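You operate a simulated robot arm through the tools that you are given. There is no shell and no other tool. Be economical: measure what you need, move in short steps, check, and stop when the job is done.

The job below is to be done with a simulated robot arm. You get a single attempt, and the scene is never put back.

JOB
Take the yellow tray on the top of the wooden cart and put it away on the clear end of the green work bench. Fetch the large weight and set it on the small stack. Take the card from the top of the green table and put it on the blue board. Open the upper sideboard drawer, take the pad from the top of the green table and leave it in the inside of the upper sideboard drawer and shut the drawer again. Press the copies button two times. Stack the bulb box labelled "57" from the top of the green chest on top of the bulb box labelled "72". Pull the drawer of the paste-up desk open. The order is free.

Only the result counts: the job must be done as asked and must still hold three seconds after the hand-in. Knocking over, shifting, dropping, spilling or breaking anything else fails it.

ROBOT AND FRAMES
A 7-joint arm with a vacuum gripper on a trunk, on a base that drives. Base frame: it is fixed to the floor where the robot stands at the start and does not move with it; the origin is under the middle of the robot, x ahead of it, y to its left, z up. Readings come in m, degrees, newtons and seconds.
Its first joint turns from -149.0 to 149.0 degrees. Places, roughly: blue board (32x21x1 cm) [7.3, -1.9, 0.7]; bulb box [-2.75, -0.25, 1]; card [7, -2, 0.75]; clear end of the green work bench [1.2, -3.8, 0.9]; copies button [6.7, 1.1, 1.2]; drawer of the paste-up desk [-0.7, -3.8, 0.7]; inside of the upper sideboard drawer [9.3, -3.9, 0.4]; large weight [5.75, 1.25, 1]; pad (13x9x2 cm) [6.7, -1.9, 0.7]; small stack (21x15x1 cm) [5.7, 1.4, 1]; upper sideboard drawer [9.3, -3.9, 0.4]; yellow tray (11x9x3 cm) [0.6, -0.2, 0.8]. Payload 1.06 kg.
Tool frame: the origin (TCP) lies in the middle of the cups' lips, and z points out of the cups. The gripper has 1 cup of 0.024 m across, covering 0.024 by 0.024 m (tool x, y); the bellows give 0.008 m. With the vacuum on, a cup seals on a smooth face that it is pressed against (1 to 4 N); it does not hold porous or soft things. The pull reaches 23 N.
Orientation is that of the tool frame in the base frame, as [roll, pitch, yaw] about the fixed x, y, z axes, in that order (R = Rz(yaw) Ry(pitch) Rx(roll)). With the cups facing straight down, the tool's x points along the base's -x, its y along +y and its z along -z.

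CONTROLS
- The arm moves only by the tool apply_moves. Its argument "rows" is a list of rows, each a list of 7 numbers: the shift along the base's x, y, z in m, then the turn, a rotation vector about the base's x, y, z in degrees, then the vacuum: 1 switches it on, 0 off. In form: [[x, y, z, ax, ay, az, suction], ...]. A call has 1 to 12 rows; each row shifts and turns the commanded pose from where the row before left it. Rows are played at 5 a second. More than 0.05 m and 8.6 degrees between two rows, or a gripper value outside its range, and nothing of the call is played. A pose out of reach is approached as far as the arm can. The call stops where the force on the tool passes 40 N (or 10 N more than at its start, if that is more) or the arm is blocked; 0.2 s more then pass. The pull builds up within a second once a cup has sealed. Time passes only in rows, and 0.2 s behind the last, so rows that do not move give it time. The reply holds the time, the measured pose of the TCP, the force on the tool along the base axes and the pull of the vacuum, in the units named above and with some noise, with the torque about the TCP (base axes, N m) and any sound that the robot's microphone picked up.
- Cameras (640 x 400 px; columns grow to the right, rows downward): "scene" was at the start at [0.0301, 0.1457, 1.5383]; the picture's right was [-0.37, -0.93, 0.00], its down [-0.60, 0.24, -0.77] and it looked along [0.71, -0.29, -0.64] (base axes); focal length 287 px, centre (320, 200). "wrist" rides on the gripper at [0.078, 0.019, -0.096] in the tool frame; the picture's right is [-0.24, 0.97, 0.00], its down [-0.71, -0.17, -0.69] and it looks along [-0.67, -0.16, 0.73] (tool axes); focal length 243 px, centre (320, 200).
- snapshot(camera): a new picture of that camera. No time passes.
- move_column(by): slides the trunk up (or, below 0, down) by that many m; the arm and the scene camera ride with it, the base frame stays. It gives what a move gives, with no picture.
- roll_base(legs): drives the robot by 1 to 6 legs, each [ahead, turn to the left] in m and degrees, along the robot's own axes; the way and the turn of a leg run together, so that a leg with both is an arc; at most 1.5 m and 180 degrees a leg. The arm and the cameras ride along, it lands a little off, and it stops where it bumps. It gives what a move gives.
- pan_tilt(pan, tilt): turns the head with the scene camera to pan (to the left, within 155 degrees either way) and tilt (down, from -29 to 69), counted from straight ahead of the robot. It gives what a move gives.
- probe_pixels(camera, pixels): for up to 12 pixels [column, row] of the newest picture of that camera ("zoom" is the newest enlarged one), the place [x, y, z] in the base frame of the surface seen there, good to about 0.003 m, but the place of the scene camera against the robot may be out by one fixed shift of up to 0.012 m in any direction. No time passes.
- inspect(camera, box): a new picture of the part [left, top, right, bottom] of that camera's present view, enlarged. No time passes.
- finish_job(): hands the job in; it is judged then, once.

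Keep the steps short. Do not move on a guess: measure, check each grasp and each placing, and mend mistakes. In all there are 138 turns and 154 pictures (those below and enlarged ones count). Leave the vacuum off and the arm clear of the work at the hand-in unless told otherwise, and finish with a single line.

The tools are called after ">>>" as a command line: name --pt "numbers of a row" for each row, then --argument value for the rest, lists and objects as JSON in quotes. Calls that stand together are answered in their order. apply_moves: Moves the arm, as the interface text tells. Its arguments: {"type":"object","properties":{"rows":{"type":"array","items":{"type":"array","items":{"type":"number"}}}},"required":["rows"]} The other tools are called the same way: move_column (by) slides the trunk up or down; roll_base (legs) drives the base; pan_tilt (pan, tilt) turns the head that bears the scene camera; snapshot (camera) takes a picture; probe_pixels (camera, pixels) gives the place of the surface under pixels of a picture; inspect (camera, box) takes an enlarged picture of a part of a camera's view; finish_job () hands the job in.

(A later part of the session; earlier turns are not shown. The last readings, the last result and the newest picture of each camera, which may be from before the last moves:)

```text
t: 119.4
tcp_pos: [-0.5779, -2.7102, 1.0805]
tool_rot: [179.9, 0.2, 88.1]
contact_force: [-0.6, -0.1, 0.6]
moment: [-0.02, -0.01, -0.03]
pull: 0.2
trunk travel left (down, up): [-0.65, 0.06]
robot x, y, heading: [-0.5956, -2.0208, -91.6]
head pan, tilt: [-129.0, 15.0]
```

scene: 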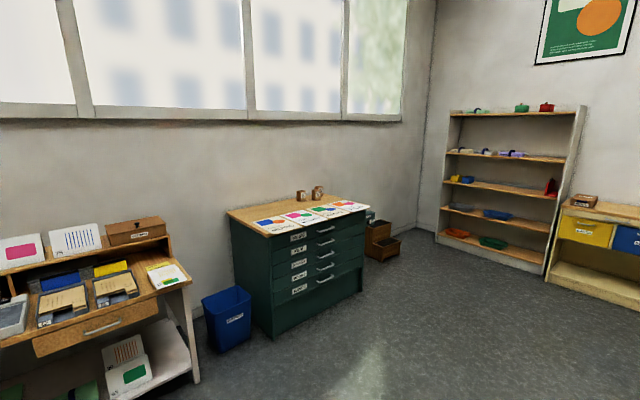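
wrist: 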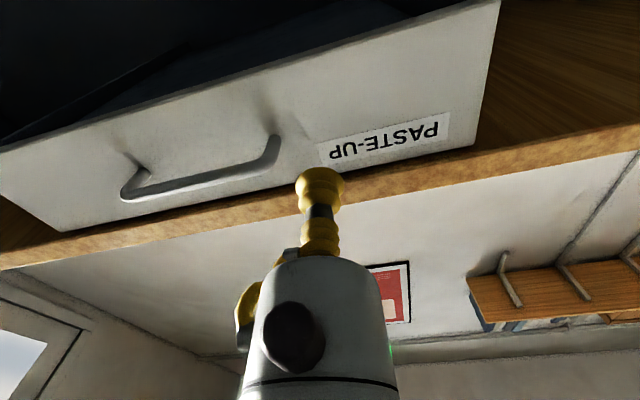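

Chest front x≈-2.13; box "57" near (-2.57,-0.16), "95" at (-2.63,-0.32), "72" behind. Driving to in front of the chest, facing 180°.

>>> roll_base --legs '[[0, -156.4], [1.0, 0], [1.0, 0], [0, 68]]'

>>> pan_tilt --pan 0 --tilt 35

>>> snapshot --camera "scene"

>>> snapshot --camera "wrist"

```text
t: 138.8
tcp_pos: [-2.0097, -0.2127, 1.0793]
tool_rot: [179.9, 0.3, 1.6]
contact_force: [0.5, 0.6, 0.3]
moment: [-0.01, 0.0, -0.03]
pull: 0.1
trunk travel left (down, up): [-0.65, 0.06]
robot x, y, heading: [-1.3192, -0.1541, -178.3]
head pan, tilt: [-129.0, 15.0]
```

```text
t: 140.9
tcp_pos: [-2.0101, -0.2133, 1.0806]
tool_rot: [-180.0, 0.2, 1.4]
contact_force: [0.6, -0.6, -0.7]
moment: [-0.02, 0.01, 0.01]
pull: 0.1
trunk travel left (down, up): [-0.65, 0.06]
robot x, y, heading: [-1.3198, -0.1582, -178.1]
head pan, tilt: [0.0, 35.0]
```

```text
121 pictures are left
```

scene: 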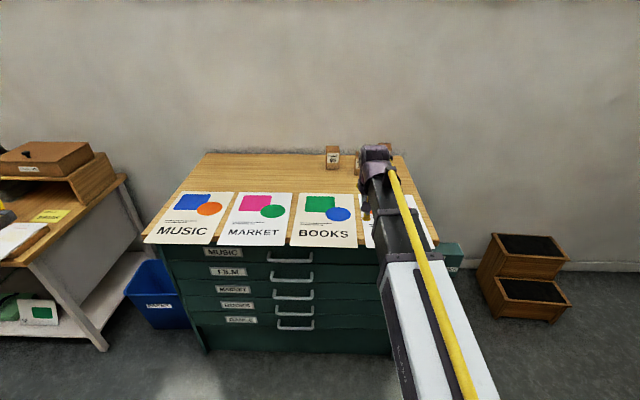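

```text
120 pictures are left
```

wrist: 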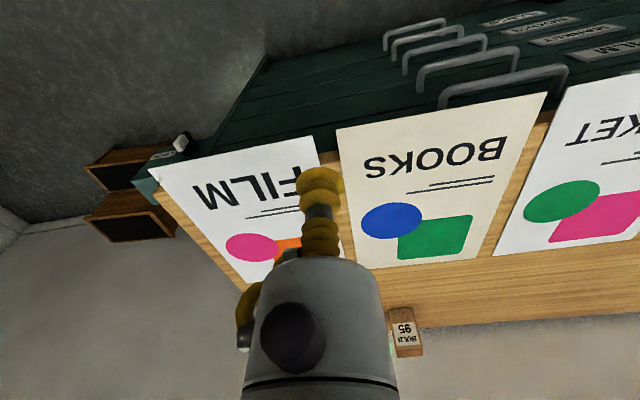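

Raising the tool a little, rolling forward 0.36 m, then looking at the boxes.

>>> apply_moves --pt "0 0 0.03 0 0 0 0" --pt "0 0.04 0.03 0 0 0 0" --pt "0 0.05 0 0 0 0 0" --pt "0 0.05 0 0 0 0 0" --pt "0 0.05 0 0 0 0 0" --pt "0 0.05 0 0 0 0 0" --pt "0 0.05 0 0 0 0 0"

>>> roll_base --legs '[[0.36, -1.9]]'

>>> pan_tilt --pan -3 --tilt 40

>>> snapshot --camera "scene"

>>> snapshot --camera "wrist"

```text
t: 142.5
tcp_pos: [-2.009, 0.0792, 1.1397]
tool_rot: [179.9, 0.2, 1.5]
contact_force: [-0.1, 0.3, -0.7]
moment: [0.02, 0.01, -0.01]
pull: 0.1
trunk travel left (down, up): [-0.65, 0.06]
robot x, y, heading: [-1.3207, -0.1586, -178.2]
head pan, tilt: [0.0, 35.0]
```

```text
t: 144.8
tcp_pos: [-2.3619, 0.0946, 1.1395]
tool_rot: [180.0, 0.2, -0.3]
contact_force: [-0.2, -0.2, 0.3]
moment: [-0.01, 0.02, 0.02]
pull: 0.1
trunk travel left (down, up): [-0.65, 0.06]
robot x, y, heading: [-1.6774, -0.1633, 180.0]
head pan, tilt: [0.0, 35.0]
```

```text
t: 145.5
tcp_pos: [-2.363, 0.0956, 1.1396]
tool_rot: [179.9, 0.2, -0.4]
contact_force: [0.0, 1.2, -0.1]
moment: [-0.01, -0.02, 0.01]
pull: 0.1
trunk travel left (down, up): [-0.65, 0.06]
robot x, y, heading: [-1.6811, -0.1583, 179.8]
head pan, tilt: [-3.0, 40.0]
```

```text
119 pictures are left
```

scene: 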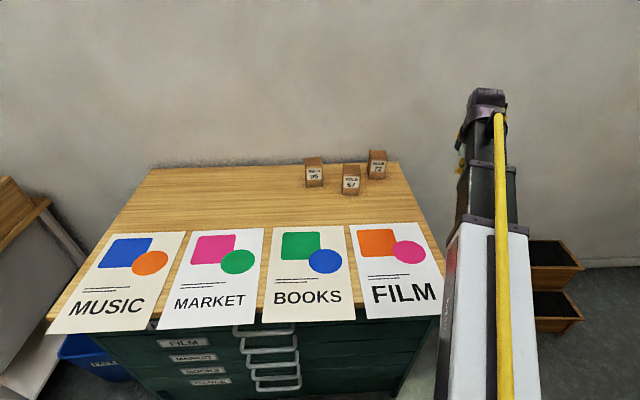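

```text
118 pictures are left
```

wrist: 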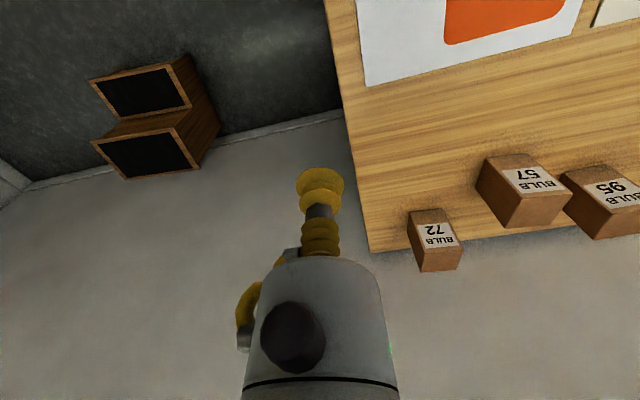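

Both boxes are in the wrist view. I measure tops: 57 at (545,205), 72 at (440,262).

>>> probe_pixels --camera "wrist" --pixels '[[545, 210], [530, 222], [565, 202], [520, 200], [442, 265], [425, 268], [458, 262], [440, 254], [412, 215], [487, 162], [600, 238]]'

>>> inspect --camera "scene" --box '[290, 140, 400, 210]'

>>> inspect --camera "wrist" --box '[390, 140, 640, 290]'

```text
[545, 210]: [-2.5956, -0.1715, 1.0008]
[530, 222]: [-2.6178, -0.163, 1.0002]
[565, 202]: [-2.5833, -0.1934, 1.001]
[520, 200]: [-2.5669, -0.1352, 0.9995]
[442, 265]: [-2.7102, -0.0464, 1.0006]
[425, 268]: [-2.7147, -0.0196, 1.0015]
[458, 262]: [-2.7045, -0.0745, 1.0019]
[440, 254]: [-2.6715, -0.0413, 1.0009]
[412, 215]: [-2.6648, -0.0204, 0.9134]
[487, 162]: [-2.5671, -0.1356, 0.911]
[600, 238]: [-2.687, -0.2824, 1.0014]
```

```text
5.71 times, centred on (345, 175) of scene
```

zoom: 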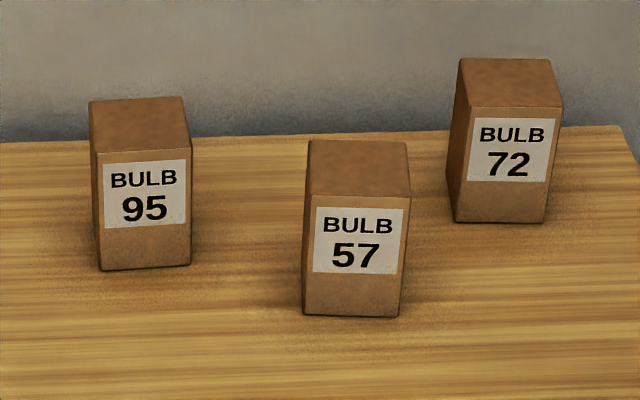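

```text
2.56 times, centred on (515, 215) of wrist
```

zoom: 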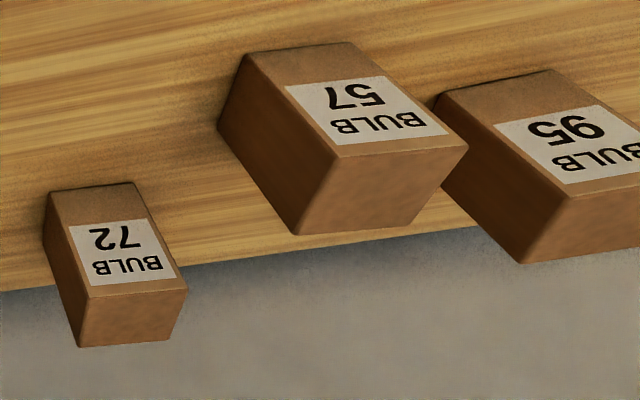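

>>> probe_pixels --camera "zoom" --pixels '[[340, 162], [460, 151], [414, 219], [301, 228], [378, 190], [95, 301], [181, 293], [156, 334], [84, 342], [129, 318]]'

```text
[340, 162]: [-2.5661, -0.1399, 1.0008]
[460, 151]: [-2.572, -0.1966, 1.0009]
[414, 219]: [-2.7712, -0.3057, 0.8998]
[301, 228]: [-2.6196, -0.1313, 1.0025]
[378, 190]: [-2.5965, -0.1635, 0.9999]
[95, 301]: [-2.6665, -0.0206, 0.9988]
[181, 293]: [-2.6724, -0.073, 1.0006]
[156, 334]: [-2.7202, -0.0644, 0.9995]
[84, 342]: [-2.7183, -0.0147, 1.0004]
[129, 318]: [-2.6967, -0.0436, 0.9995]
```

57's top centre ≈(-2.596,-0.164), 72's ≈(-2.694,-0.043), z≈1.000, nearly the same yaw. 72 is at ~1.02 m reach, so I roll 0.06 m closer.

>>> roll_base --legs '[[0.06, 0]]'

>>> apply_moves --pt "-0.029 -0.04 0 0 0 0 0" --pt "-0.029 -0.04 0 0 0 0 0" --pt "-0.029 -0.04 0 0 0 0 0" --pt "-0.029 -0.04 0 0 0 0 0" --pt "-0.029 -0.04 0 0 0 0 0" --pt "-0.029 -0.04 0 0 0 0 0" --pt "0 -0.02 0 0 0 0 0" --pt "0 0 0 0 0 0 0"

>>> snapshot --camera "wrist"

```text
t: 146.5
tcp_pos: [-2.4249, 0.0951, 1.1391]
tool_rot: [179.9, 0.1, -0.3]
contact_force: [-0.1, -0.2, -0.3]
moment: [0.03, -0.01, -0.01]
pull: 0.1
trunk travel left (down, up): [-0.65, 0.06]
robot x, y, heading: [-1.7441, -0.1628, 179.9]
head pan, tilt: [-3.0, 40.0]
```

```text
t: 148.3
tcp_pos: [-2.5973, -0.1663, 1.1394]
tool_rot: [180.0, 0.2, -0.3]
contact_force: [0.3, 0.2, -0.2]
moment: [-0.01, -0.03, 0.03]
pull: 0.1
trunk travel left (down, up): [-0.65, 0.06]
robot x, y, heading: [-1.7488, -0.1618, 180.2]
head pan, tilt: [-3.0, 40.0]
```

```text
115 pictures are left
```

wrist: 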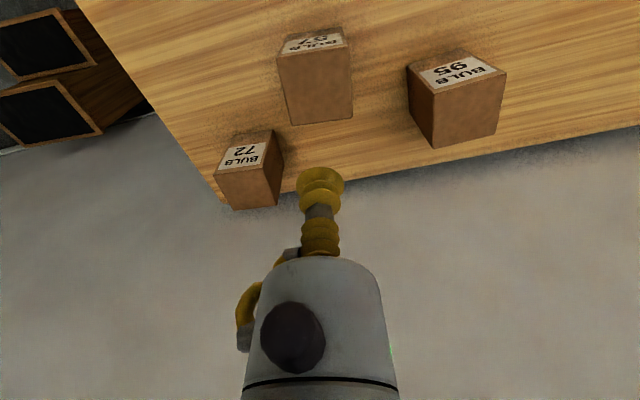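

>>> probe_pixels --camera "wrist" --pixels '[[315, 87], [282, 55], [350, 50], [350, 116], [292, 121], [246, 192], [275, 165], [222, 178]]'

```text
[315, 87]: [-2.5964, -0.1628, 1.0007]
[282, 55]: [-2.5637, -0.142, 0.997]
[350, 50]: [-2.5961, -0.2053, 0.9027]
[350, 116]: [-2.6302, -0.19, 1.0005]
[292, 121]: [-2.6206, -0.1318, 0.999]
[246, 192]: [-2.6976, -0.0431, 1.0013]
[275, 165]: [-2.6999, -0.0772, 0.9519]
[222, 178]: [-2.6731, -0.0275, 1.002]
```

Aligned over "57". Descending with vacuum on.

>>> apply_moves --pt "0 0 -0.04 0 0 0 1" --pt "0 0 -0.04 0 0 0 1" --pt "0 0 -0.04 0 0 0 1" --pt "0 0 -0.012 0 0 0 1" --pt "0 0 -0.005 0 0 0 1" --pt "0 0 -0.003 0 0 0 1" --pt "0 0 -0.001 0 0 0 1" --pt "0 0 0 0 0 0 1" --pt "0 0 0 0 0 0 1"

```text
t: 150.3
tcp_pos: [-2.5978, -0.1656, 0.999]
tool_rot: [179.9, 0.2, -0.3]
contact_force: [-2.5, -0.1, 6.4]
moment: [0.04, 0.02, 0.01]
pull: 22.4
trunk travel left (down, up): [-0.65, 0.06]
robot x, y, heading: [-1.7434, -0.162, 179.9]
head pan, tilt: [-3.0, 40.0]
```

Sealed. Lifting 0.15 m, then shifting over "72".

>>> apply_moves --pt "0 0 0.02 0 0 0 1" --pt "0 0 0.04 0 0 0 1" --pt "0 0 0.045 0 0 0 1" --pt "0 0 0.045 0 0 0 1" --pt "0 0 0 0 0 0 1" --pt "-0.024 0.03 0 0 0 0 1" --pt "-0.024 0.03 0 0 0 0 1" --pt "-0.024 0.03 0 0 0 0 1" --pt "-0.025 0.032 0 0 0 0 1" --pt "0 0 0 0 0 0 1" --pt "0 0 0 0 0 0 1"

>>> snapshot --camera "wrist"

>>> inspect --camera "scene" --box '[290, 80, 450, 220]'

```text
t: 152.7
tcp_pos: [-2.6936, -0.0437, 1.1493]
tool_rot: [179.9, 0.1, -0.3]
contact_force: [-0.7, 0.2, -0.7]
moment: [-0.04, 0.03, -0.04]
pull: 23.4
trunk travel left (down, up): [-0.65, 0.06]
robot x, y, heading: [-1.7429, -0.1596, 179.9]
head pan, tilt: [-3.0, 40.0]
```

```text
114 pictures are left
```

wrist: 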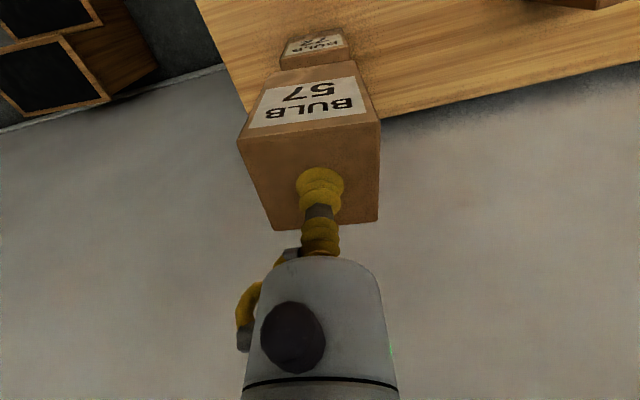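

```text
2.86 times, centred on (370, 150) of scene
```

zoom: 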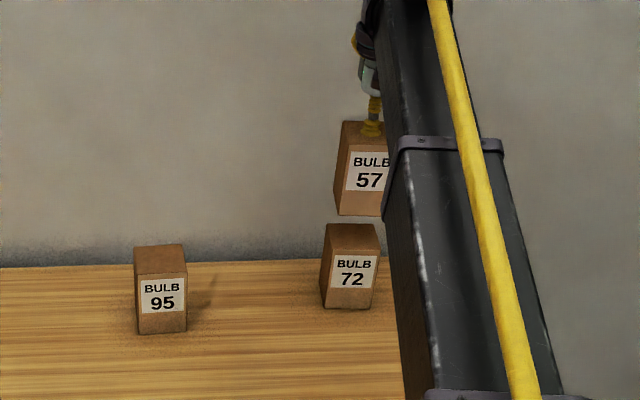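

Well aligned. Lowering onto "72".

>>> apply_moves --pt "-0.001 0 -0.025 0 0 0 1" --pt "0 0 -0.015 0 0 0 1" --pt "0 0 -0.005 0 0 0 1" --pt "0 0 -0.004 0 0 0 1" --pt "0 0 -0.002 0 0 0 1" --pt "0 0 0 0 0 0 1"

```text
t: 154.1
tcp_pos: [-2.6959, -0.0439, 1.099]
tool_rot: [179.9, 0.2, -0.3]
contact_force: [-1.2, 0.1, 7.8]
moment: [0.02, -0.01, -0.01]
pull: 23.5
trunk travel left (down, up): [-0.65, 0.06]
robot x, y, heading: [-1.7424, -0.162, 180.1]
head pan, tilt: [-3.0, 40.0]
```

Contact (7.8 N). Releasing and rising straight up.

>>> apply_moves --pt "0 0 0.001 0 0 0 0" --pt "0 0 0 0 0 0 0" --pt "0 0 0 0 0 0 0" --pt "0 0 0 0 0 0 0" --pt "0 0 0.008 0 0 0 0" --pt "0 0 0.03 0 0 0 0" --pt "0 0 0.04 0 0 0 0" --pt "0.04 0 0.02 0 0 0 0" --pt "0.045 0 0 0 0 0 0" --pt "0.045 0 0 0 0 0 0" --pt "0.045 0 0 0 0 0 0"

>>> inspect --camera "scene" --box '[290, 80, 450, 220]'

>>> inspect --camera "wrist" --box '[160, 0, 480, 300]'

```text
t: 156.5
tcp_pos: [-2.5183, -0.0433, 1.1968]
tool_rot: [179.8, 0.1, -0.3]
contact_force: [0.5, -0.6, -0.1]
moment: [0.01, -0.03, 0.01]
pull: 0.0
trunk travel left (down, up): [-0.65, 0.06]
robot x, y, heading: [-1.7457, -0.1614, 179.9]
head pan, tilt: [-3.0, 40.0]
```

```text
2.86 times, centred on (370, 150) of scene
```

zoom: 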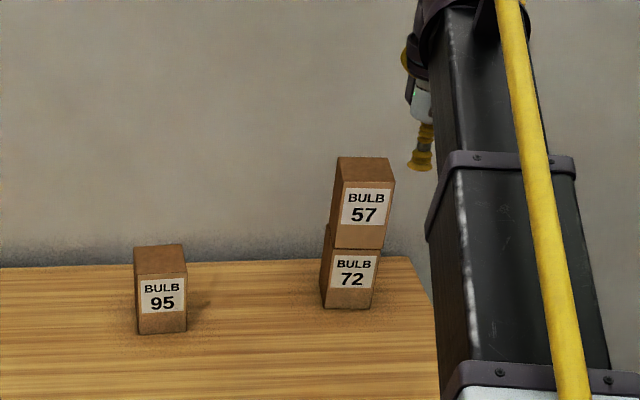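

```text
1.33 times, centred on (320, 150) of wrist
```

zoom: 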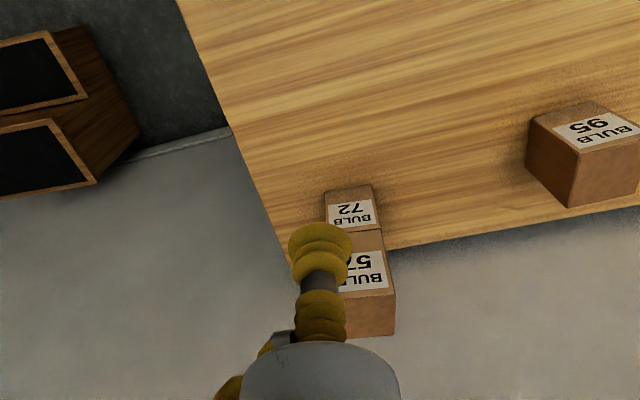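

>>> probe_pixels --camera "zoom" --pixels '[[368, 318], [357, 333], [393, 330], [393, 297], [360, 302]]'

>>> pan_tilt --pan -155 --tilt 15

>>> snapshot --camera "scene"

```text
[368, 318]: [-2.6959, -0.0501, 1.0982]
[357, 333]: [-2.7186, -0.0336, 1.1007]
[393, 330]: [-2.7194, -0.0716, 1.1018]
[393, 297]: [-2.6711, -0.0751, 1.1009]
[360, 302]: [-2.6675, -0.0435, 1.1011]
```

```text
t: 158.9
tcp_pos: [-2.5198, -0.0426, 1.1975]
tool_rot: [179.9, 0.2, -0.3]
contact_force: [-0.4, 0.5, -0.1]
moment: [-0.04, -0.01, 0.01]
pull: 0.1
trunk travel left (down, up): [-0.65, 0.06]
robot x, y, heading: [-1.7445, -0.1627, 180.0]
head pan, tilt: [-154.7, 15.0]
```

```text
110 pictures are left
```

scene: 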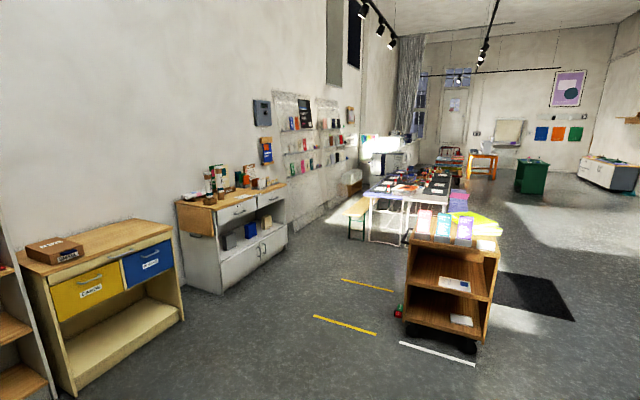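

Stack is precise (top centre (-2.694,-0.053), z 1.10). Now backing off and driving east along y≈-2, south of cart and mat.

>>> roll_base --legs '[[-0.5, 0], [0, 143], [1.5, 0], [1.5, 0], [0, 37], [1.3, 0]]'

>>> pan_tilt --pan 15 --tilt 18

>>> snapshot --camera "scene"

```text
t: 189.6
tcp_pos: [3.2586, -2.0027, 1.1973]
tool_rot: [179.8, 0.1, -179.9]
contact_force: [-0.4, 0.0, 0.2]
moment: [0.01, 0.01, 0.02]
pull: 0.1
trunk travel left (down, up): [-0.65, 0.06]
robot x, y, heading: [2.4817, -1.8916, 0.6]
head pan, tilt: [-154.7, 15.0]
```

```text
t: 192.2
tcp_pos: [3.2595, -2.0026, 1.1976]
tool_rot: [179.9, 0.2, -179.9]
contact_force: [1.0, 0.2, -0.5]
moment: [-0.04, 0.01, -0.04]
pull: 0.1
trunk travel left (down, up): [-0.65, 0.06]
robot x, y, heading: [2.4827, -1.8901, 0.4]
head pan, tilt: [15.0, 18.0]
```

```text
109 pictures are left
```

scene: 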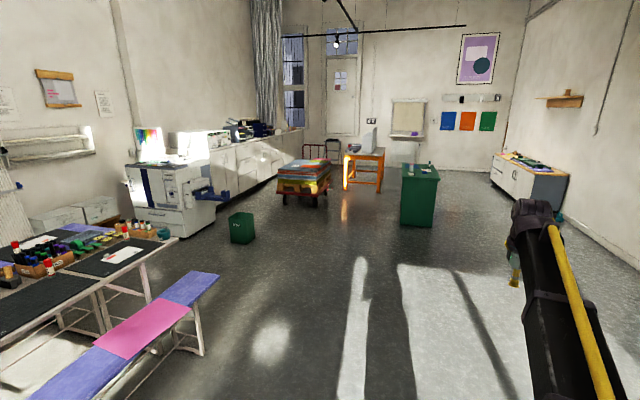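

>>> inspect --camera "scene" --box '[120, 100, 320, 250]'

>>> probe_pixels --camera "scene" --pixels '[[183, 180], [185, 238], [240, 242], [245, 212], [285, 200], [330, 200], [230, 190], [402, 220], [403, 170], [435, 175], [497, 160], [215, 150]]'

```text
2.67 times, centred on (220, 175) of scene
```

zoom: 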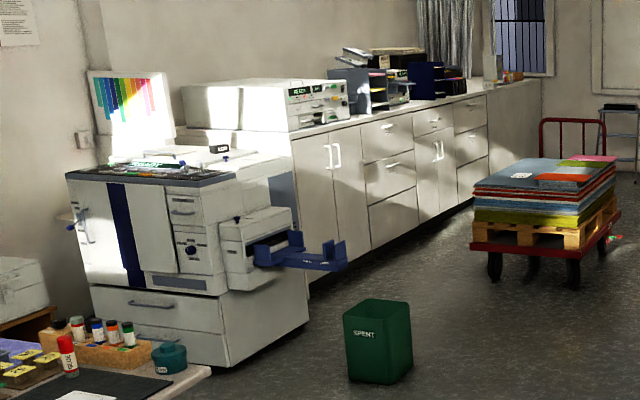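

```text
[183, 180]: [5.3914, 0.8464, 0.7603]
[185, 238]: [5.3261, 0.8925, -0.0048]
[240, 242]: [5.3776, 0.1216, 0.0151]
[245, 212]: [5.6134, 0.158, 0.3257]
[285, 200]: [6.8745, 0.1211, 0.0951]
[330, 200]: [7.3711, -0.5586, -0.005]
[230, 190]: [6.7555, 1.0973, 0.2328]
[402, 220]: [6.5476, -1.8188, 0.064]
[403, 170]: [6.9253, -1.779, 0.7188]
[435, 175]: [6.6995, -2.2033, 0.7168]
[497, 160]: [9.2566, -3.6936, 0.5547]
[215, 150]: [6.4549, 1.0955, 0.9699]
```

The printer ("machine") stands at x≥5.3, y≥0.87; a green bin at (5.5,0.14). I drive to (5.0,-0.7) and look from there.

>>> roll_base --legs '[[0, 25], [1.4, 0], [1.38, 0], [0, 40]]'

>>> pan_tilt --pan 5 --tilt 22

>>> snapshot --camera "scene"

```text
t: 208.7
tcp_pos: [5.3691, -0.0123, 1.1975]
tool_rot: [180.0, 0.1, -113.1]
contact_force: [0.4, -0.4, -0.7]
moment: [-0.02, -0.01, 0.05]
pull: 0.1
trunk travel left (down, up): [-0.65, 0.06]
robot x, y, heading: [4.9541, -0.6823, 67.1]
head pan, tilt: [15.0, 18.0]
```

```text
t: 209.4
tcp_pos: [5.3682, -0.0122, 1.1977]
tool_rot: [179.9, 0.3, -113.1]
contact_force: [-0.5, 0.7, 0.1]
moment: [-0.02, -0.04, -0.01]
pull: 0.1
trunk travel left (down, up): [-0.65, 0.06]
robot x, y, heading: [4.9605, -0.6753, 67.3]
head pan, tilt: [5.0, 22.0]
```

```text
107 pictures are left
```

scene: 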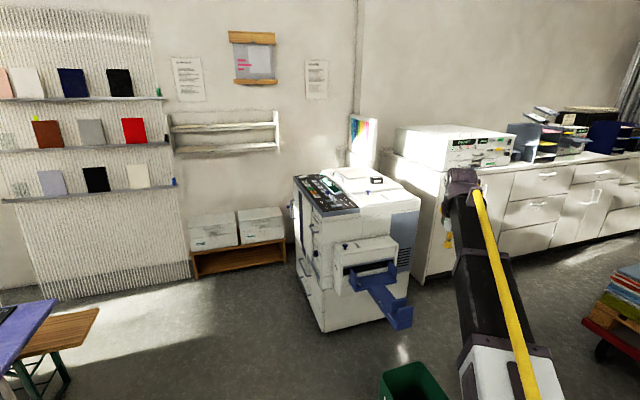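

>>> inspect --camera "scene" --box '[280, 110, 520, 260]'

>>> probe_pixels --camera "scene" --pixels '[[320, 328], [300, 262], [380, 320], [400, 322], [355, 262], [297, 180], [425, 250], [250, 270], [480, 142], [90, 325], [415, 368], [375, 180]]'

```text
2.67 times, centred on (400, 185) of scene
```

zoom: 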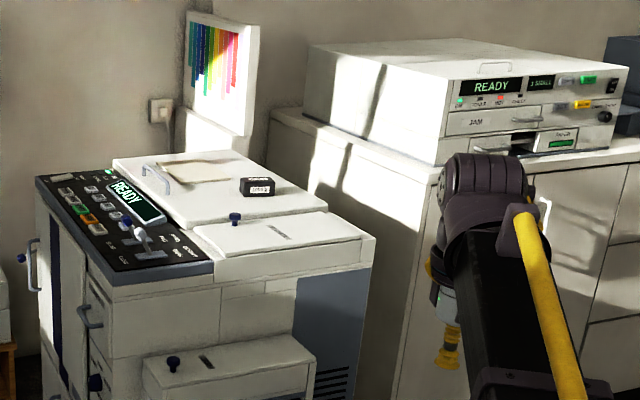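

```text
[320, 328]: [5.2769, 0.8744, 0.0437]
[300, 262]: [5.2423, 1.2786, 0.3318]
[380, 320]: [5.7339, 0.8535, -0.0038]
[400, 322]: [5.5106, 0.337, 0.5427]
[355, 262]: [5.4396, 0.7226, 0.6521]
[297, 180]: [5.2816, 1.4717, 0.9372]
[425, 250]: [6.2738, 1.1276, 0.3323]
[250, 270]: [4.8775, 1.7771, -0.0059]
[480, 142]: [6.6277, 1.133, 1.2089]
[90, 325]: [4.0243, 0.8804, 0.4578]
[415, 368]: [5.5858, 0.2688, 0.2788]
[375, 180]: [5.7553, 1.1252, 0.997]
```

The weight (black) sits on the machine's top, paper stack behind it; output tray and bin block the south-west. I'll come from the south-east: first (6.05,-0.5) facing north.

>>> roll_base --legs '[[0, -58], [1.1, 0], [0, 80.6]]'

>>> pan_tilt --pan 0 --tilt 25

>>> snapshot --camera "scene"

```text
t: 221.1
tcp_pos: [6.238, 0.2373, 1.1969]
tool_rot: [179.9, 0.0, -94.3]
contact_force: [-0.7, -0.1, -1.0]
moment: [0.0, -0.01, 0.0]
pull: 0.0
trunk travel left (down, up): [-0.65, 0.06]
robot x, y, heading: [6.0673, -0.5301, 86.0]
head pan, tilt: [5.0, 22.0]
```

```text
t: 221.8
tcp_pos: [6.2382, 0.2362, 1.1981]
tool_rot: [179.9, 0.2, -94.2]
contact_force: [0.7, 0.0, 0.5]
moment: [0.0, -0.04, 0.01]
pull: 0.1
trunk travel left (down, up): [-0.65, 0.06]
robot x, y, heading: [6.0687, -0.5293, 85.6]
head pan, tilt: [0.0, 25.0]
```

```text
105 pictures are left
```

scene: 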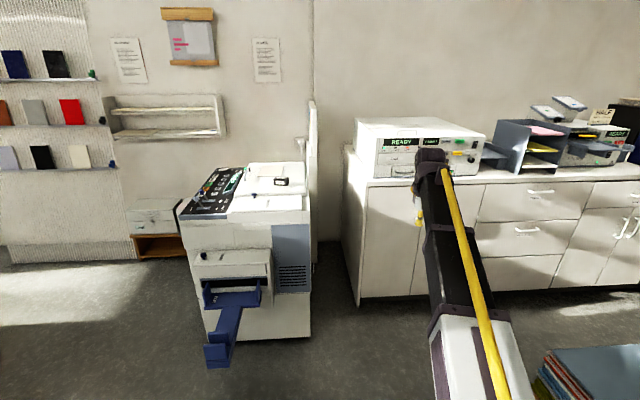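

The arm hides the copier panel. Swinging it left, then inspecting panel and machine top.

>>> apply_moves --pt "-0.045 -0.01 0.01 0 0 0 0" --pt "-0.045 -0.01 0.01 0 0 0 0" --pt "-0.045 -0.01 0.01 0 0 0 0" --pt "-0.045 -0.01 0 0 0 0 0" --pt "-0.045 -0.01 0 0 0 0 0" --pt "-0.045 -0.01 0 0 0 0 0" --pt "-0.045 -0.01 0 0 0 0 0" --pt "-0.045 -0.01 0 0 0 0 0" --pt "-0.045 -0.01 0 0 0 0 0" --pt "-0.045 -0.01 0 0 0 0 0"

>>> inspect --camera "scene" --box '[350, 110, 500, 200]'

>>> inspect --camera "scene" --box '[170, 90, 370, 240]'

```text
t: 224.0
tcp_pos: [5.788, 0.1355, 1.2301]
tool_rot: [179.9, 0.2, -94.3]
contact_force: [0.5, -0.2, 0.0]
moment: [0.0, -0.01, 0.01]
pull: 0.1
trunk travel left (down, up): [-0.65, 0.06]
robot x, y, heading: [6.0661, -0.5258, 86.2]
head pan, tilt: [0.0, 25.0]
```

```text
4.27 times, centred on (425, 155) of scene
```

zoom: 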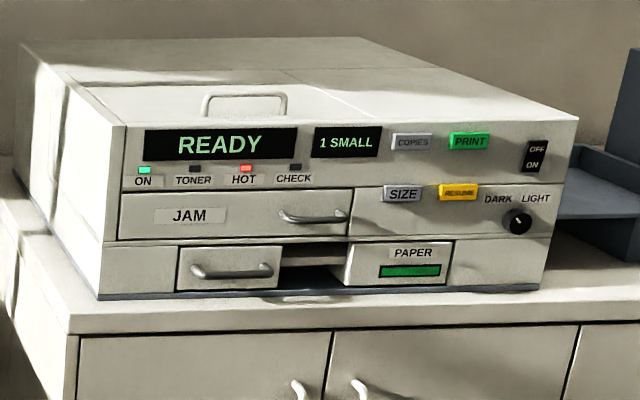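

```text
2.67 times, centred on (270, 165) of scene
```

zoom: 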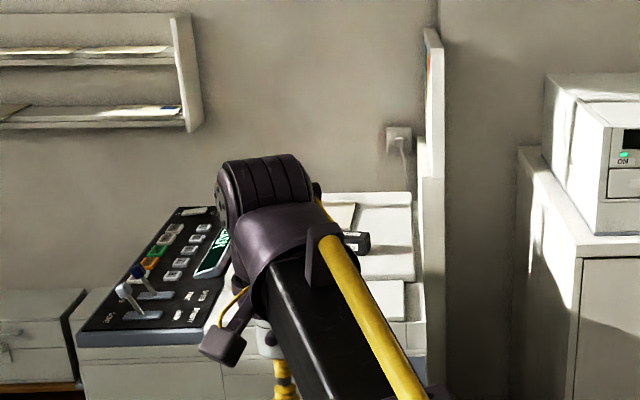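

COPIES button at about scene (446,143). Measuring it and the panel face.

>>> probe_pixels --camera "scene" --pixels '[[446, 143], [443, 143], [450, 143], [459, 143], [446, 148], [436, 143], [388, 140], [375, 160], [444, 155], [478, 142], [470, 175]]'

```text
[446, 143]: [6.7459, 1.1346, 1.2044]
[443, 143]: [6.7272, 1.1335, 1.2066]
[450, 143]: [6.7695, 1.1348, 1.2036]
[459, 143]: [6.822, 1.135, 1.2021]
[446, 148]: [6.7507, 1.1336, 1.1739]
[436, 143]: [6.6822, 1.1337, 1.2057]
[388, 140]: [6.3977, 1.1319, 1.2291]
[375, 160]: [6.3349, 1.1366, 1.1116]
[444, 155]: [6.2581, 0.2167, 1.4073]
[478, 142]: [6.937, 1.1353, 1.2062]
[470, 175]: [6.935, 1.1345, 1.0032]
```

COPIES at ≈(6.746,1.134,1.204). Driving to (6.42,0.25) facing the panel, arm kept to the left.

>>> roll_base --legs '[[0, -20.7], [0.85, 0], [0, 24.5]]'

>>> pan_tilt --pan -10 --tilt 25

>>> snapshot --camera "scene"

>>> snapshot --camera "wrist"

```text
t: 231.0
tcp_pos: [6.1289, 0.9075, 1.2297]
tool_rot: [179.9, 0.2, -91.4]
contact_force: [0.0, 0.6, 0.3]
moment: [-0.01, 0.0, -0.01]
pull: 0.1
trunk travel left (down, up): [-0.65, 0.06]
robot x, y, heading: [6.4412, 0.2595, 88.7]
head pan, tilt: [0.0, 25.0]
```

```text
t: 231.7
tcp_pos: [6.1287, 0.9091, 1.2291]
tool_rot: [179.9, 0.2, -91.4]
contact_force: [-1.0, -0.1, -0.5]
moment: [0.0, -0.04, 0.02]
pull: 0.0
trunk travel left (down, up): [-0.65, 0.06]
robot x, y, heading: [6.4387, 0.2534, 88.9]
head pan, tilt: [-10.0, 25.0]
```

```text
102 pictures are left
```

scene: 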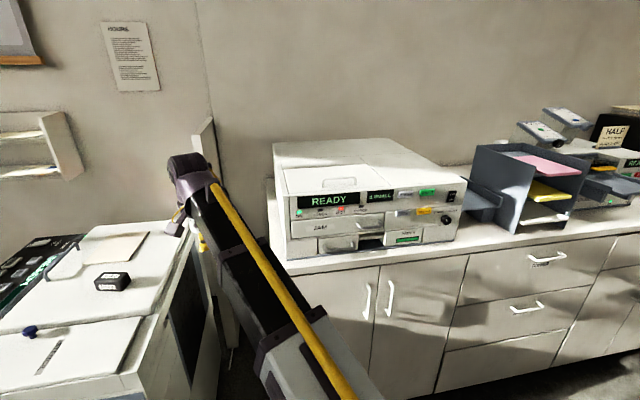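

```text
101 pictures are left
```

wrist: 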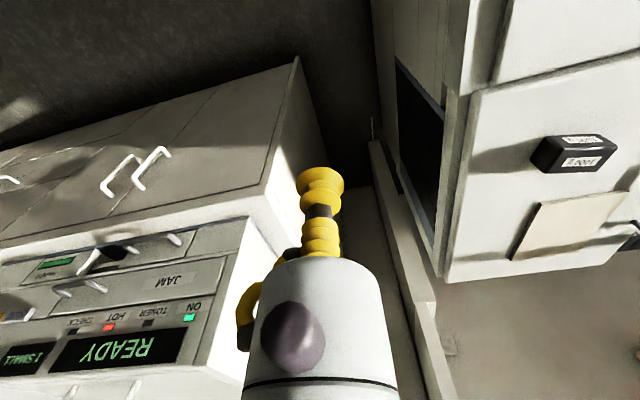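

Weight and stack also visible in the wrist view; I measure them now, then swing the arm right in front of the panel.

>>> probe_pixels --camera "wrist" --pixels '[[580, 163], [545, 150], [600, 140], [612, 155], [550, 170], [570, 228], [545, 205], [625, 195], [515, 258], [590, 250], [500, 150]]'

>>> inspect --camera "wrist" --box '[490, 110, 640, 280]'

>>> apply_moves --pt "0.047 0 0 0 0 0 0" --pt "0.047 0 0 0 0 0 0" --pt "0.047 0 0 0 0 0 0" --pt "0.047 0 0 0 0 0 0" --pt "0.047 0 0 0 0 0 0" --pt "0.047 0 0 0 0 0 0" --pt "0.047 0 0 0 0 0 0" --pt "0.047 0 0 0 0 0 0" --pt "0.047 0 0 0 0 0 0" --pt "0.047 0 0 0 0 0 0" --pt "0.047 0 0 0 0 0 0" --pt "0.047 0 0 0 0 0 0"

```text
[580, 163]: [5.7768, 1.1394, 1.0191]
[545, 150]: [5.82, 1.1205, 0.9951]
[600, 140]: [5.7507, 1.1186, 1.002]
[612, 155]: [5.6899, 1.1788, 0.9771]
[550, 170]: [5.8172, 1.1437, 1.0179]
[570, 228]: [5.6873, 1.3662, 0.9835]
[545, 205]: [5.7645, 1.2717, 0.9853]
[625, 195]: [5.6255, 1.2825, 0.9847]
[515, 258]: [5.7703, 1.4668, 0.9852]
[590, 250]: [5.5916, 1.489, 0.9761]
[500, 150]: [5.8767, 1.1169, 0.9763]
```

```text
2.35 times, centred on (565, 195) of wrist
```

zoom: 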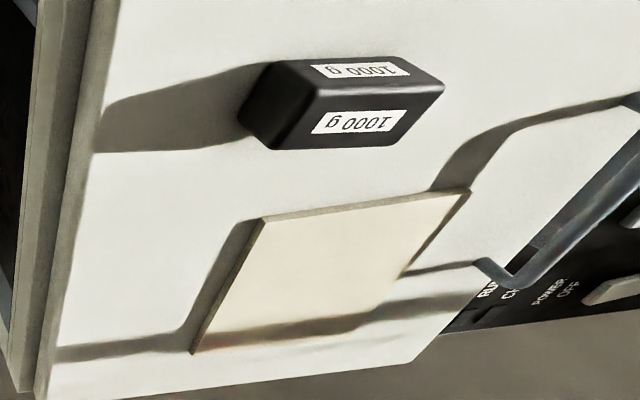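

```text
t: 233.7
tcp_pos: [6.5403, 0.9111, 1.2293]
tool_rot: [-180.0, 0.5, -91.6]
contact_force: [0.4, 0.6, 0.5]
moment: [-0.01, -0.01, 0.01]
pull: 0.0
trunk travel left (down, up): [-0.65, 0.06]
robot x, y, heading: [6.4373, 0.259, 88.9]
head pan, tilt: [-10.0, 25.0]
stopped in row 9: the force on the tool passed its limit at 46 N (the readings are from after the stop); the commanded pose is now the measured one
```

The move stopped on a force of 46 N. I look at what happened.

>>> snapshot --camera "scene"

>>> snapshot --camera "wrist"

```text
99 pictures are left
```

scene: 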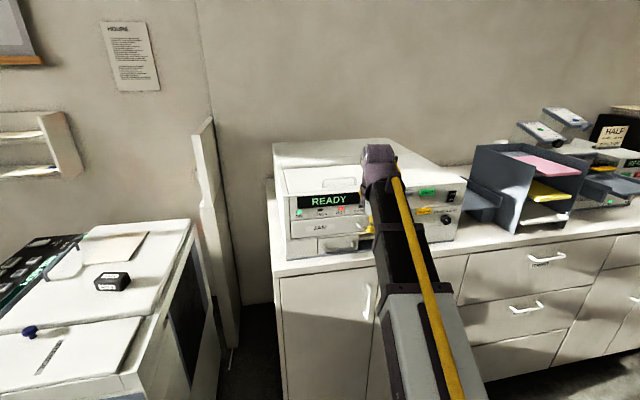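

```text
98 pictures are left
```

wrist: 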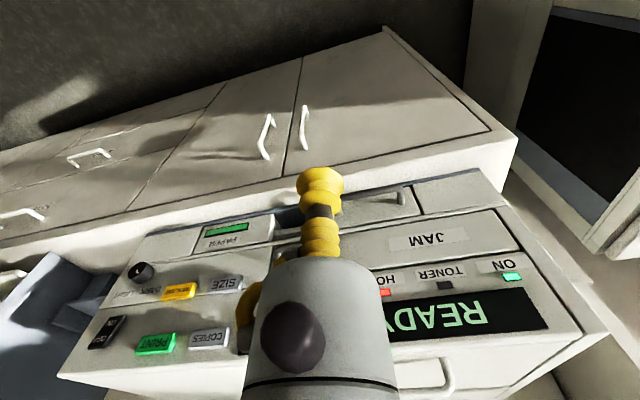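

>>> probe_pixels --camera "wrist" --pixels '[[440, 240], [380, 200], [405, 192], [230, 283], [208, 338], [155, 343], [330, 215], [520, 240], [430, 370], [430, 318], [225, 262], [140, 272]]'

>>> inspect --camera "scene" --box '[260, 120, 500, 280]'

>>> inspect --camera "wrist" --box '[160, 150, 480, 350]'

```text
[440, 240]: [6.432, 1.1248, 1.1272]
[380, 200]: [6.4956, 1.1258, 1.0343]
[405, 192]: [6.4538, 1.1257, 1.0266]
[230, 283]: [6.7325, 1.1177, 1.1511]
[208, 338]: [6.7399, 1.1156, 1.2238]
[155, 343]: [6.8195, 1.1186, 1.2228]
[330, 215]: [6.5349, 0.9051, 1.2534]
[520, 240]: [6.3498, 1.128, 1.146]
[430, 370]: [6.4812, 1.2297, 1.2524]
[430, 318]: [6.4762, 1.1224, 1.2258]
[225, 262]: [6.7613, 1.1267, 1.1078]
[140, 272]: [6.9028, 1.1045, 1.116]
```

```text
2.50 times, centred on (380, 200) of scene
```

zoom: 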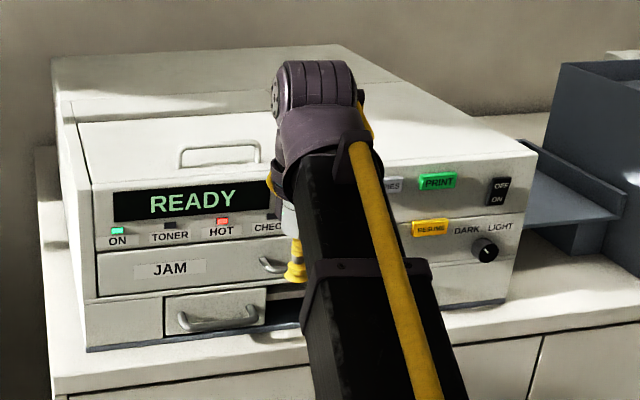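

```text
2.00 times, centred on (320, 250) of wrist
```

zoom: 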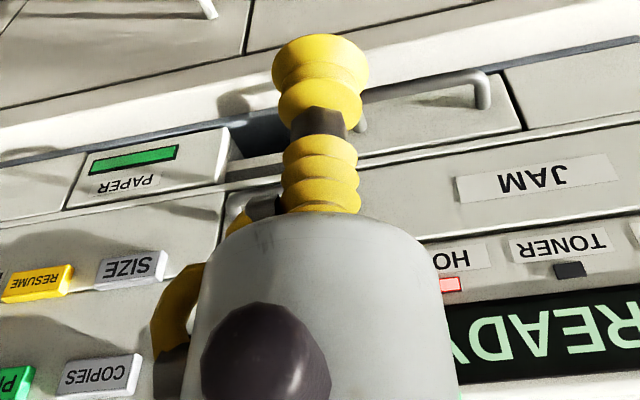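

Nothing seems touched or shifted (panel is 0.2 m from the cup). I try slow small steps and watch the force.

>>> apply_moves --pt "0 0 0 0 0 0 0" --pt "0.005 0 0 0 0 0 0" --pt "0.01 0 0 0 0 0 0" --pt "0.01 0 0 0 0 0 0"

```text
t: 234.7
tcp_pos: [6.5665, 0.9106, 1.2295]
tool_rot: [180.0, 0.5, -91.8]
contact_force: [-1.1, -0.8, -0.5]
moment: [-0.03, -0.01, 0.04]
pull: 0.0
trunk travel left (down, up): [-0.65, 0.06]
robot x, y, heading: [6.4403, 0.2577, 88.9]
head pan, tilt: [-10.0, 25.0]
```

>>> probe_pixels --camera "scene" --pixels '[[330, 200], [300, 228], [440, 230], [425, 192], [290, 262], [275, 150], [115, 283], [205, 230], [378, 155], [395, 175]]'

```text
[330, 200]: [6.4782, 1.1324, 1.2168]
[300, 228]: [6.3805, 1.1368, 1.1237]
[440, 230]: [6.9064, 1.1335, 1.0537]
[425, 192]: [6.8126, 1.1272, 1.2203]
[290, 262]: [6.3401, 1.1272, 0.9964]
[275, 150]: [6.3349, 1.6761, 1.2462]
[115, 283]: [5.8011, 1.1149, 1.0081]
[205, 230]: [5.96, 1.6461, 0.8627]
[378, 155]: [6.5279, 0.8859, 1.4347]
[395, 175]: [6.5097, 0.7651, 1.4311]
```

Box unmoved. Continuing slower to x≈6.74, then tilting the tool toward +y.

>>> apply_moves --pt "0.025 0 0 0 0 0 0" --pt "0.025 0 0 0 0 0 0" --pt "0.025 0 0 0 0 0 0" --pt "0.025 0 0 0 0 0 0" --pt "0.025 0 0 0 0 0 0" --pt "0.025 0 0 0 0 0 0" --pt "0.024 0 0 0 0 0 0" --pt "0 0 0 0 0 1.8 0"

>>> apply_moves --pt "0 0.01 0 8.2 0 0 0" --pt "0 0.01 0 8.2 0 0 0" --pt "0 0.01 0 8.2 0 0 0" --pt "0 0.01 0 8.2 0 0 0" --pt "0 0.01 0 8.2 0 0 0" --pt "0 0.01 0 8.2 0 0 0" --pt "0 0.01 0 8.2 0 0 0" --pt "0 0.01 0 8.2 0 0 0" --pt "0 0 0 8.2 0 0 0" --pt "0 0 0 8.2 0 0 0" --pt "0 0 0 8 0 0 0"

>>> snapshot --camera "wrist"

>>> snapshot --camera "scene"

```text
t: 236.5
tcp_pos: [6.7402, 0.9103, 1.2281]
tool_rot: [179.9, 0.5, -90.0]
contact_force: [0.9, 0.0, -0.2]
moment: [0.01, 0.03, 0.0]
pull: 0.0
trunk travel left (down, up): [-0.65, 0.06]
robot x, y, heading: [6.4375, 0.2576, 88.7]
head pan, tilt: [-10.0, 25.0]
```

```text
t: 238.9
tcp_pos: [6.7401, 0.9907, 1.2282]
tool_rot: [-6.8, 89.4, 83.2]
contact_force: [-0.2, 0.1, -1.0]
moment: [-0.02, 0.01, -0.01]
pull: 0.1
trunk travel left (down, up): [-0.65, 0.06]
robot x, y, heading: [6.4377, 0.254, 88.7]
head pan, tilt: [-10.0, 25.0]
```

```text
95 pictures are left
```

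wrist: 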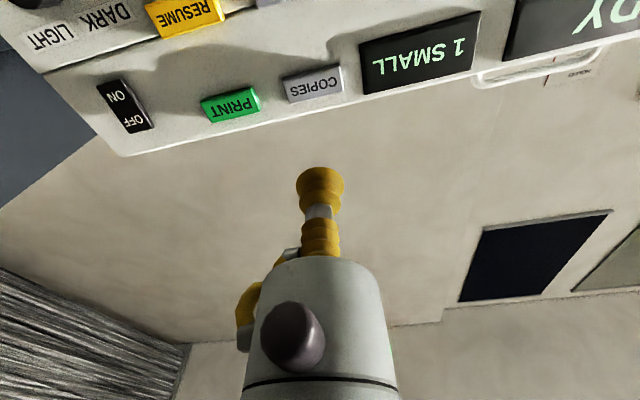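

```text
94 pictures are left
```

scene: 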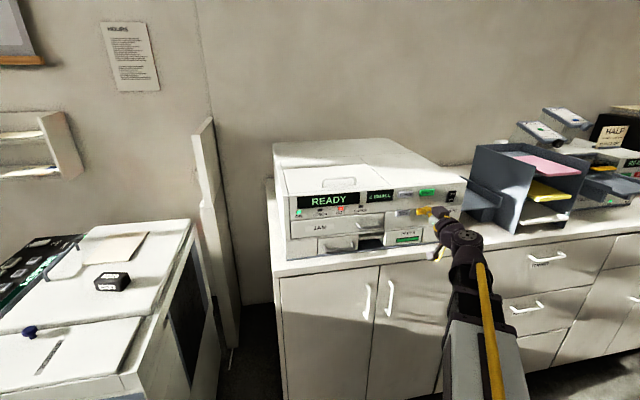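

Display reads "1 SMALL". Measuring the COPIES button in the wrist view at (313,85).

>>> probe_pixels --camera "wrist" --pixels '[[313, 85], [286, 88], [340, 80], [312, 72], [315, 97], [230, 105], [330, 55], [410, 60]]'

```text
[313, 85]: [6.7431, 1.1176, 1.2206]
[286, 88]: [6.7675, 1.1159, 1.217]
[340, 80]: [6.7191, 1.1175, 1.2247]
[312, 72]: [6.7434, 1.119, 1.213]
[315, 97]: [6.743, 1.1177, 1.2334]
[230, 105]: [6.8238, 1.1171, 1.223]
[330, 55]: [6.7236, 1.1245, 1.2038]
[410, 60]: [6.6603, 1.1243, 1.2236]
```

Button centre (6.743,1.1175,1.222). Approaching to 8 mm before it, then pressing gently.

>>> apply_moves --pt "0.003 0.04 -0.006 0 0 0 0" --pt "0 0.04 0 0 0 0 0" --pt "0 0.035 0 0 0 0 0" --pt "0 0.006 0 0 0 0 0" --pt "0 0.003 0 0 0 0 0" --pt "0 0.002 0 0 0 0 0" --pt "0 0.002 0 0 0 0 0"

```text
t: 240.5
tcp_pos: [6.7417, 1.1174, 1.2229]
tool_rot: [-4.9, 89.4, 85.2]
contact_force: [0.0, -0.5, -0.1]
moment: [-0.01, 0.04, 0.02]
pull: 0.0
trunk travel left (down, up): [-0.65, 0.06]
robot x, y, heading: [6.4353, 0.2587, 88.8]
head pan, tilt: [-10.0, 25.0]
```

Just at the button. Pressing in 2 mm steps.

>>> apply_moves --pt "0 0.002 0 0 0 0 0" --pt "0 0.002 0 0 0 0 0" --pt "0 0.002 0 0 0 0 0"

```text
t: 241.3
tcp_pos: [6.7431, 1.1237, 1.223]
tool_rot: [-4.5, 89.5, 85.6]
contact_force: [-1.0, -1.2, 0.8]
moment: [0.01, 0.02, -0.01]
pull: 0.1
trunk travel left (down, up): [-0.65, 0.06]
robot x, y, heading: [6.4417, 0.2632, 88.7]
head pan, tilt: [-10.0, 25.0]
heard: click
```

A click. Backing out 15 mm and checking the display.

>>> apply_moves --pt "0 -0.008 0 0 0 0 0" --pt "0 -0.012 0 0 0 0 0" --pt "0 0 0 0 0 0 0" --pt "0 0 0 0 0 0 0"

>>> inspect --camera "wrist" --box '[200, 0, 520, 160]'

>>> inspect --camera "scene" --box '[270, 140, 480, 260]'

```text
t: 242.3
tcp_pos: [6.7434, 1.1063, 1.2238]
tool_rot: [-4.8, 89.5, 85.3]
contact_force: [0.1, -0.3, -0.2]
moment: [-0.04, 0.0, 0.04]
pull: 0.1
trunk travel left (down, up): [-0.65, 0.06]
robot x, y, heading: [6.4378, 0.2573, 88.7]
head pan, tilt: [-10.0, 25.0]
```

```text
2.00 times, centred on (360, 80) of wrist
```

zoom: 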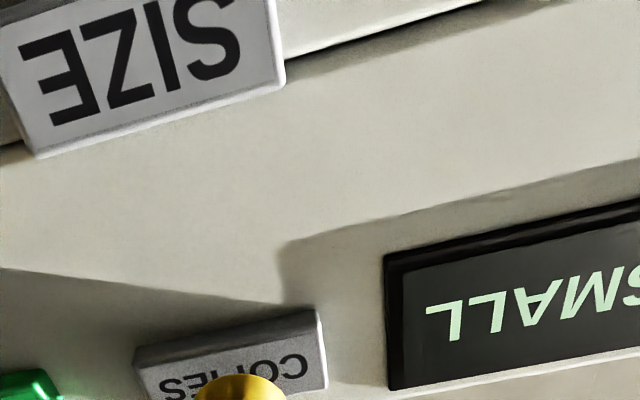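

```text
3.05 times, centred on (375, 200) of scene
```

zoom: 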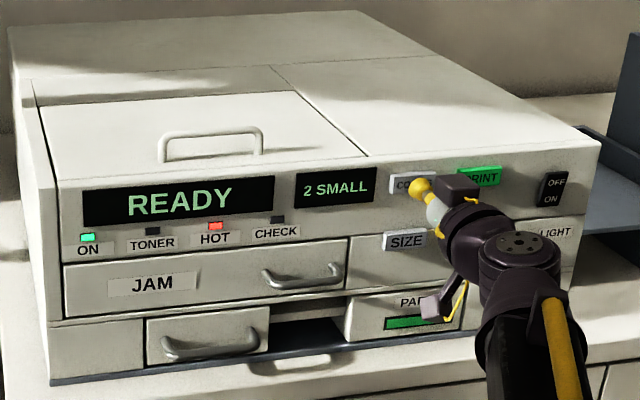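

Display now "2 SMALL". Pressing once more the same way, then backing off.

>>> apply_moves --pt "0 0.011 0 0 0 0 0" --pt "0 0.003 0 0 0 0 0" --pt "0 0.002 0 0 0 0 0" --pt "0 0.002 0 0 0 0 0" --pt "0 0 0 0 0 0 0" --pt "0 -0.008 0 0 0 0 0" --pt "0 -0.02 0 0 0 0 0" --pt "0 -0.04 0 0 0 0 0" --pt "0 -0.04 0 0 0 0 0"

>>> inspect --camera "scene" --box '[270, 140, 480, 260]'

```text
t: 244.3
tcp_pos: [6.7428, 1.0144, 1.2234]
tool_rot: [-4.5, 89.5, 85.6]
contact_force: [-0.3, -0.2, -0.2]
moment: [0.01, 0.0, 0.03]
pull: 0.1
trunk travel left (down, up): [-0.65, 0.06]
robot x, y, heading: [6.4417, 0.2561, 88.7]
head pan, tilt: [-10.0, 25.0]
```

```text
3.05 times, centred on (375, 200) of scene
```

zoom: 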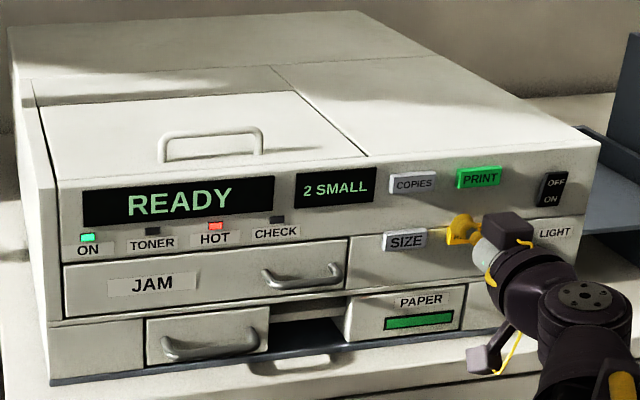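

No click this time (still 2). Approaching again and pressing a touch deeper.

>>> apply_moves --pt "0 0.045 0 0 0 0 0" --pt "0 0.045 0 0 0 0 0" --pt "0 0.013 0 0 0 0 0" --pt "0 0.004 0 0 0 0 0" --pt "0 0.002 0 0 0 0 0"

```text
t: 245.5
tcp_pos: [6.7426, 1.1234, 1.2228]
tool_rot: [-5.0, 89.5, 85.0]
contact_force: [-0.9, -1.5, 0.0]
moment: [-0.02, 0.0, -0.03]
pull: 0.1
trunk travel left (down, up): [-0.65, 0.06]
robot x, y, heading: [6.4406, 0.2585, 88.8]
head pan, tilt: [-10.0, 25.0]
```

>>> apply_moves --pt "0 0.001 0 0 0 0 0" --pt "0 0.001 0 0 0 0 0"

```text
t: 246.1
tcp_pos: [6.7436, 1.1265, 1.2234]
tool_rot: [-4.5, 89.5, 85.6]
contact_force: [-0.3, -2.3, 0.5]
moment: [-0.01, 0.02, 0.0]
pull: 0.1
trunk travel left (down, up): [-0.65, 0.06]
robot x, y, heading: [6.4414, 0.2565, 88.8]
head pan, tilt: [-10.0, 25.0]
heard: click
```

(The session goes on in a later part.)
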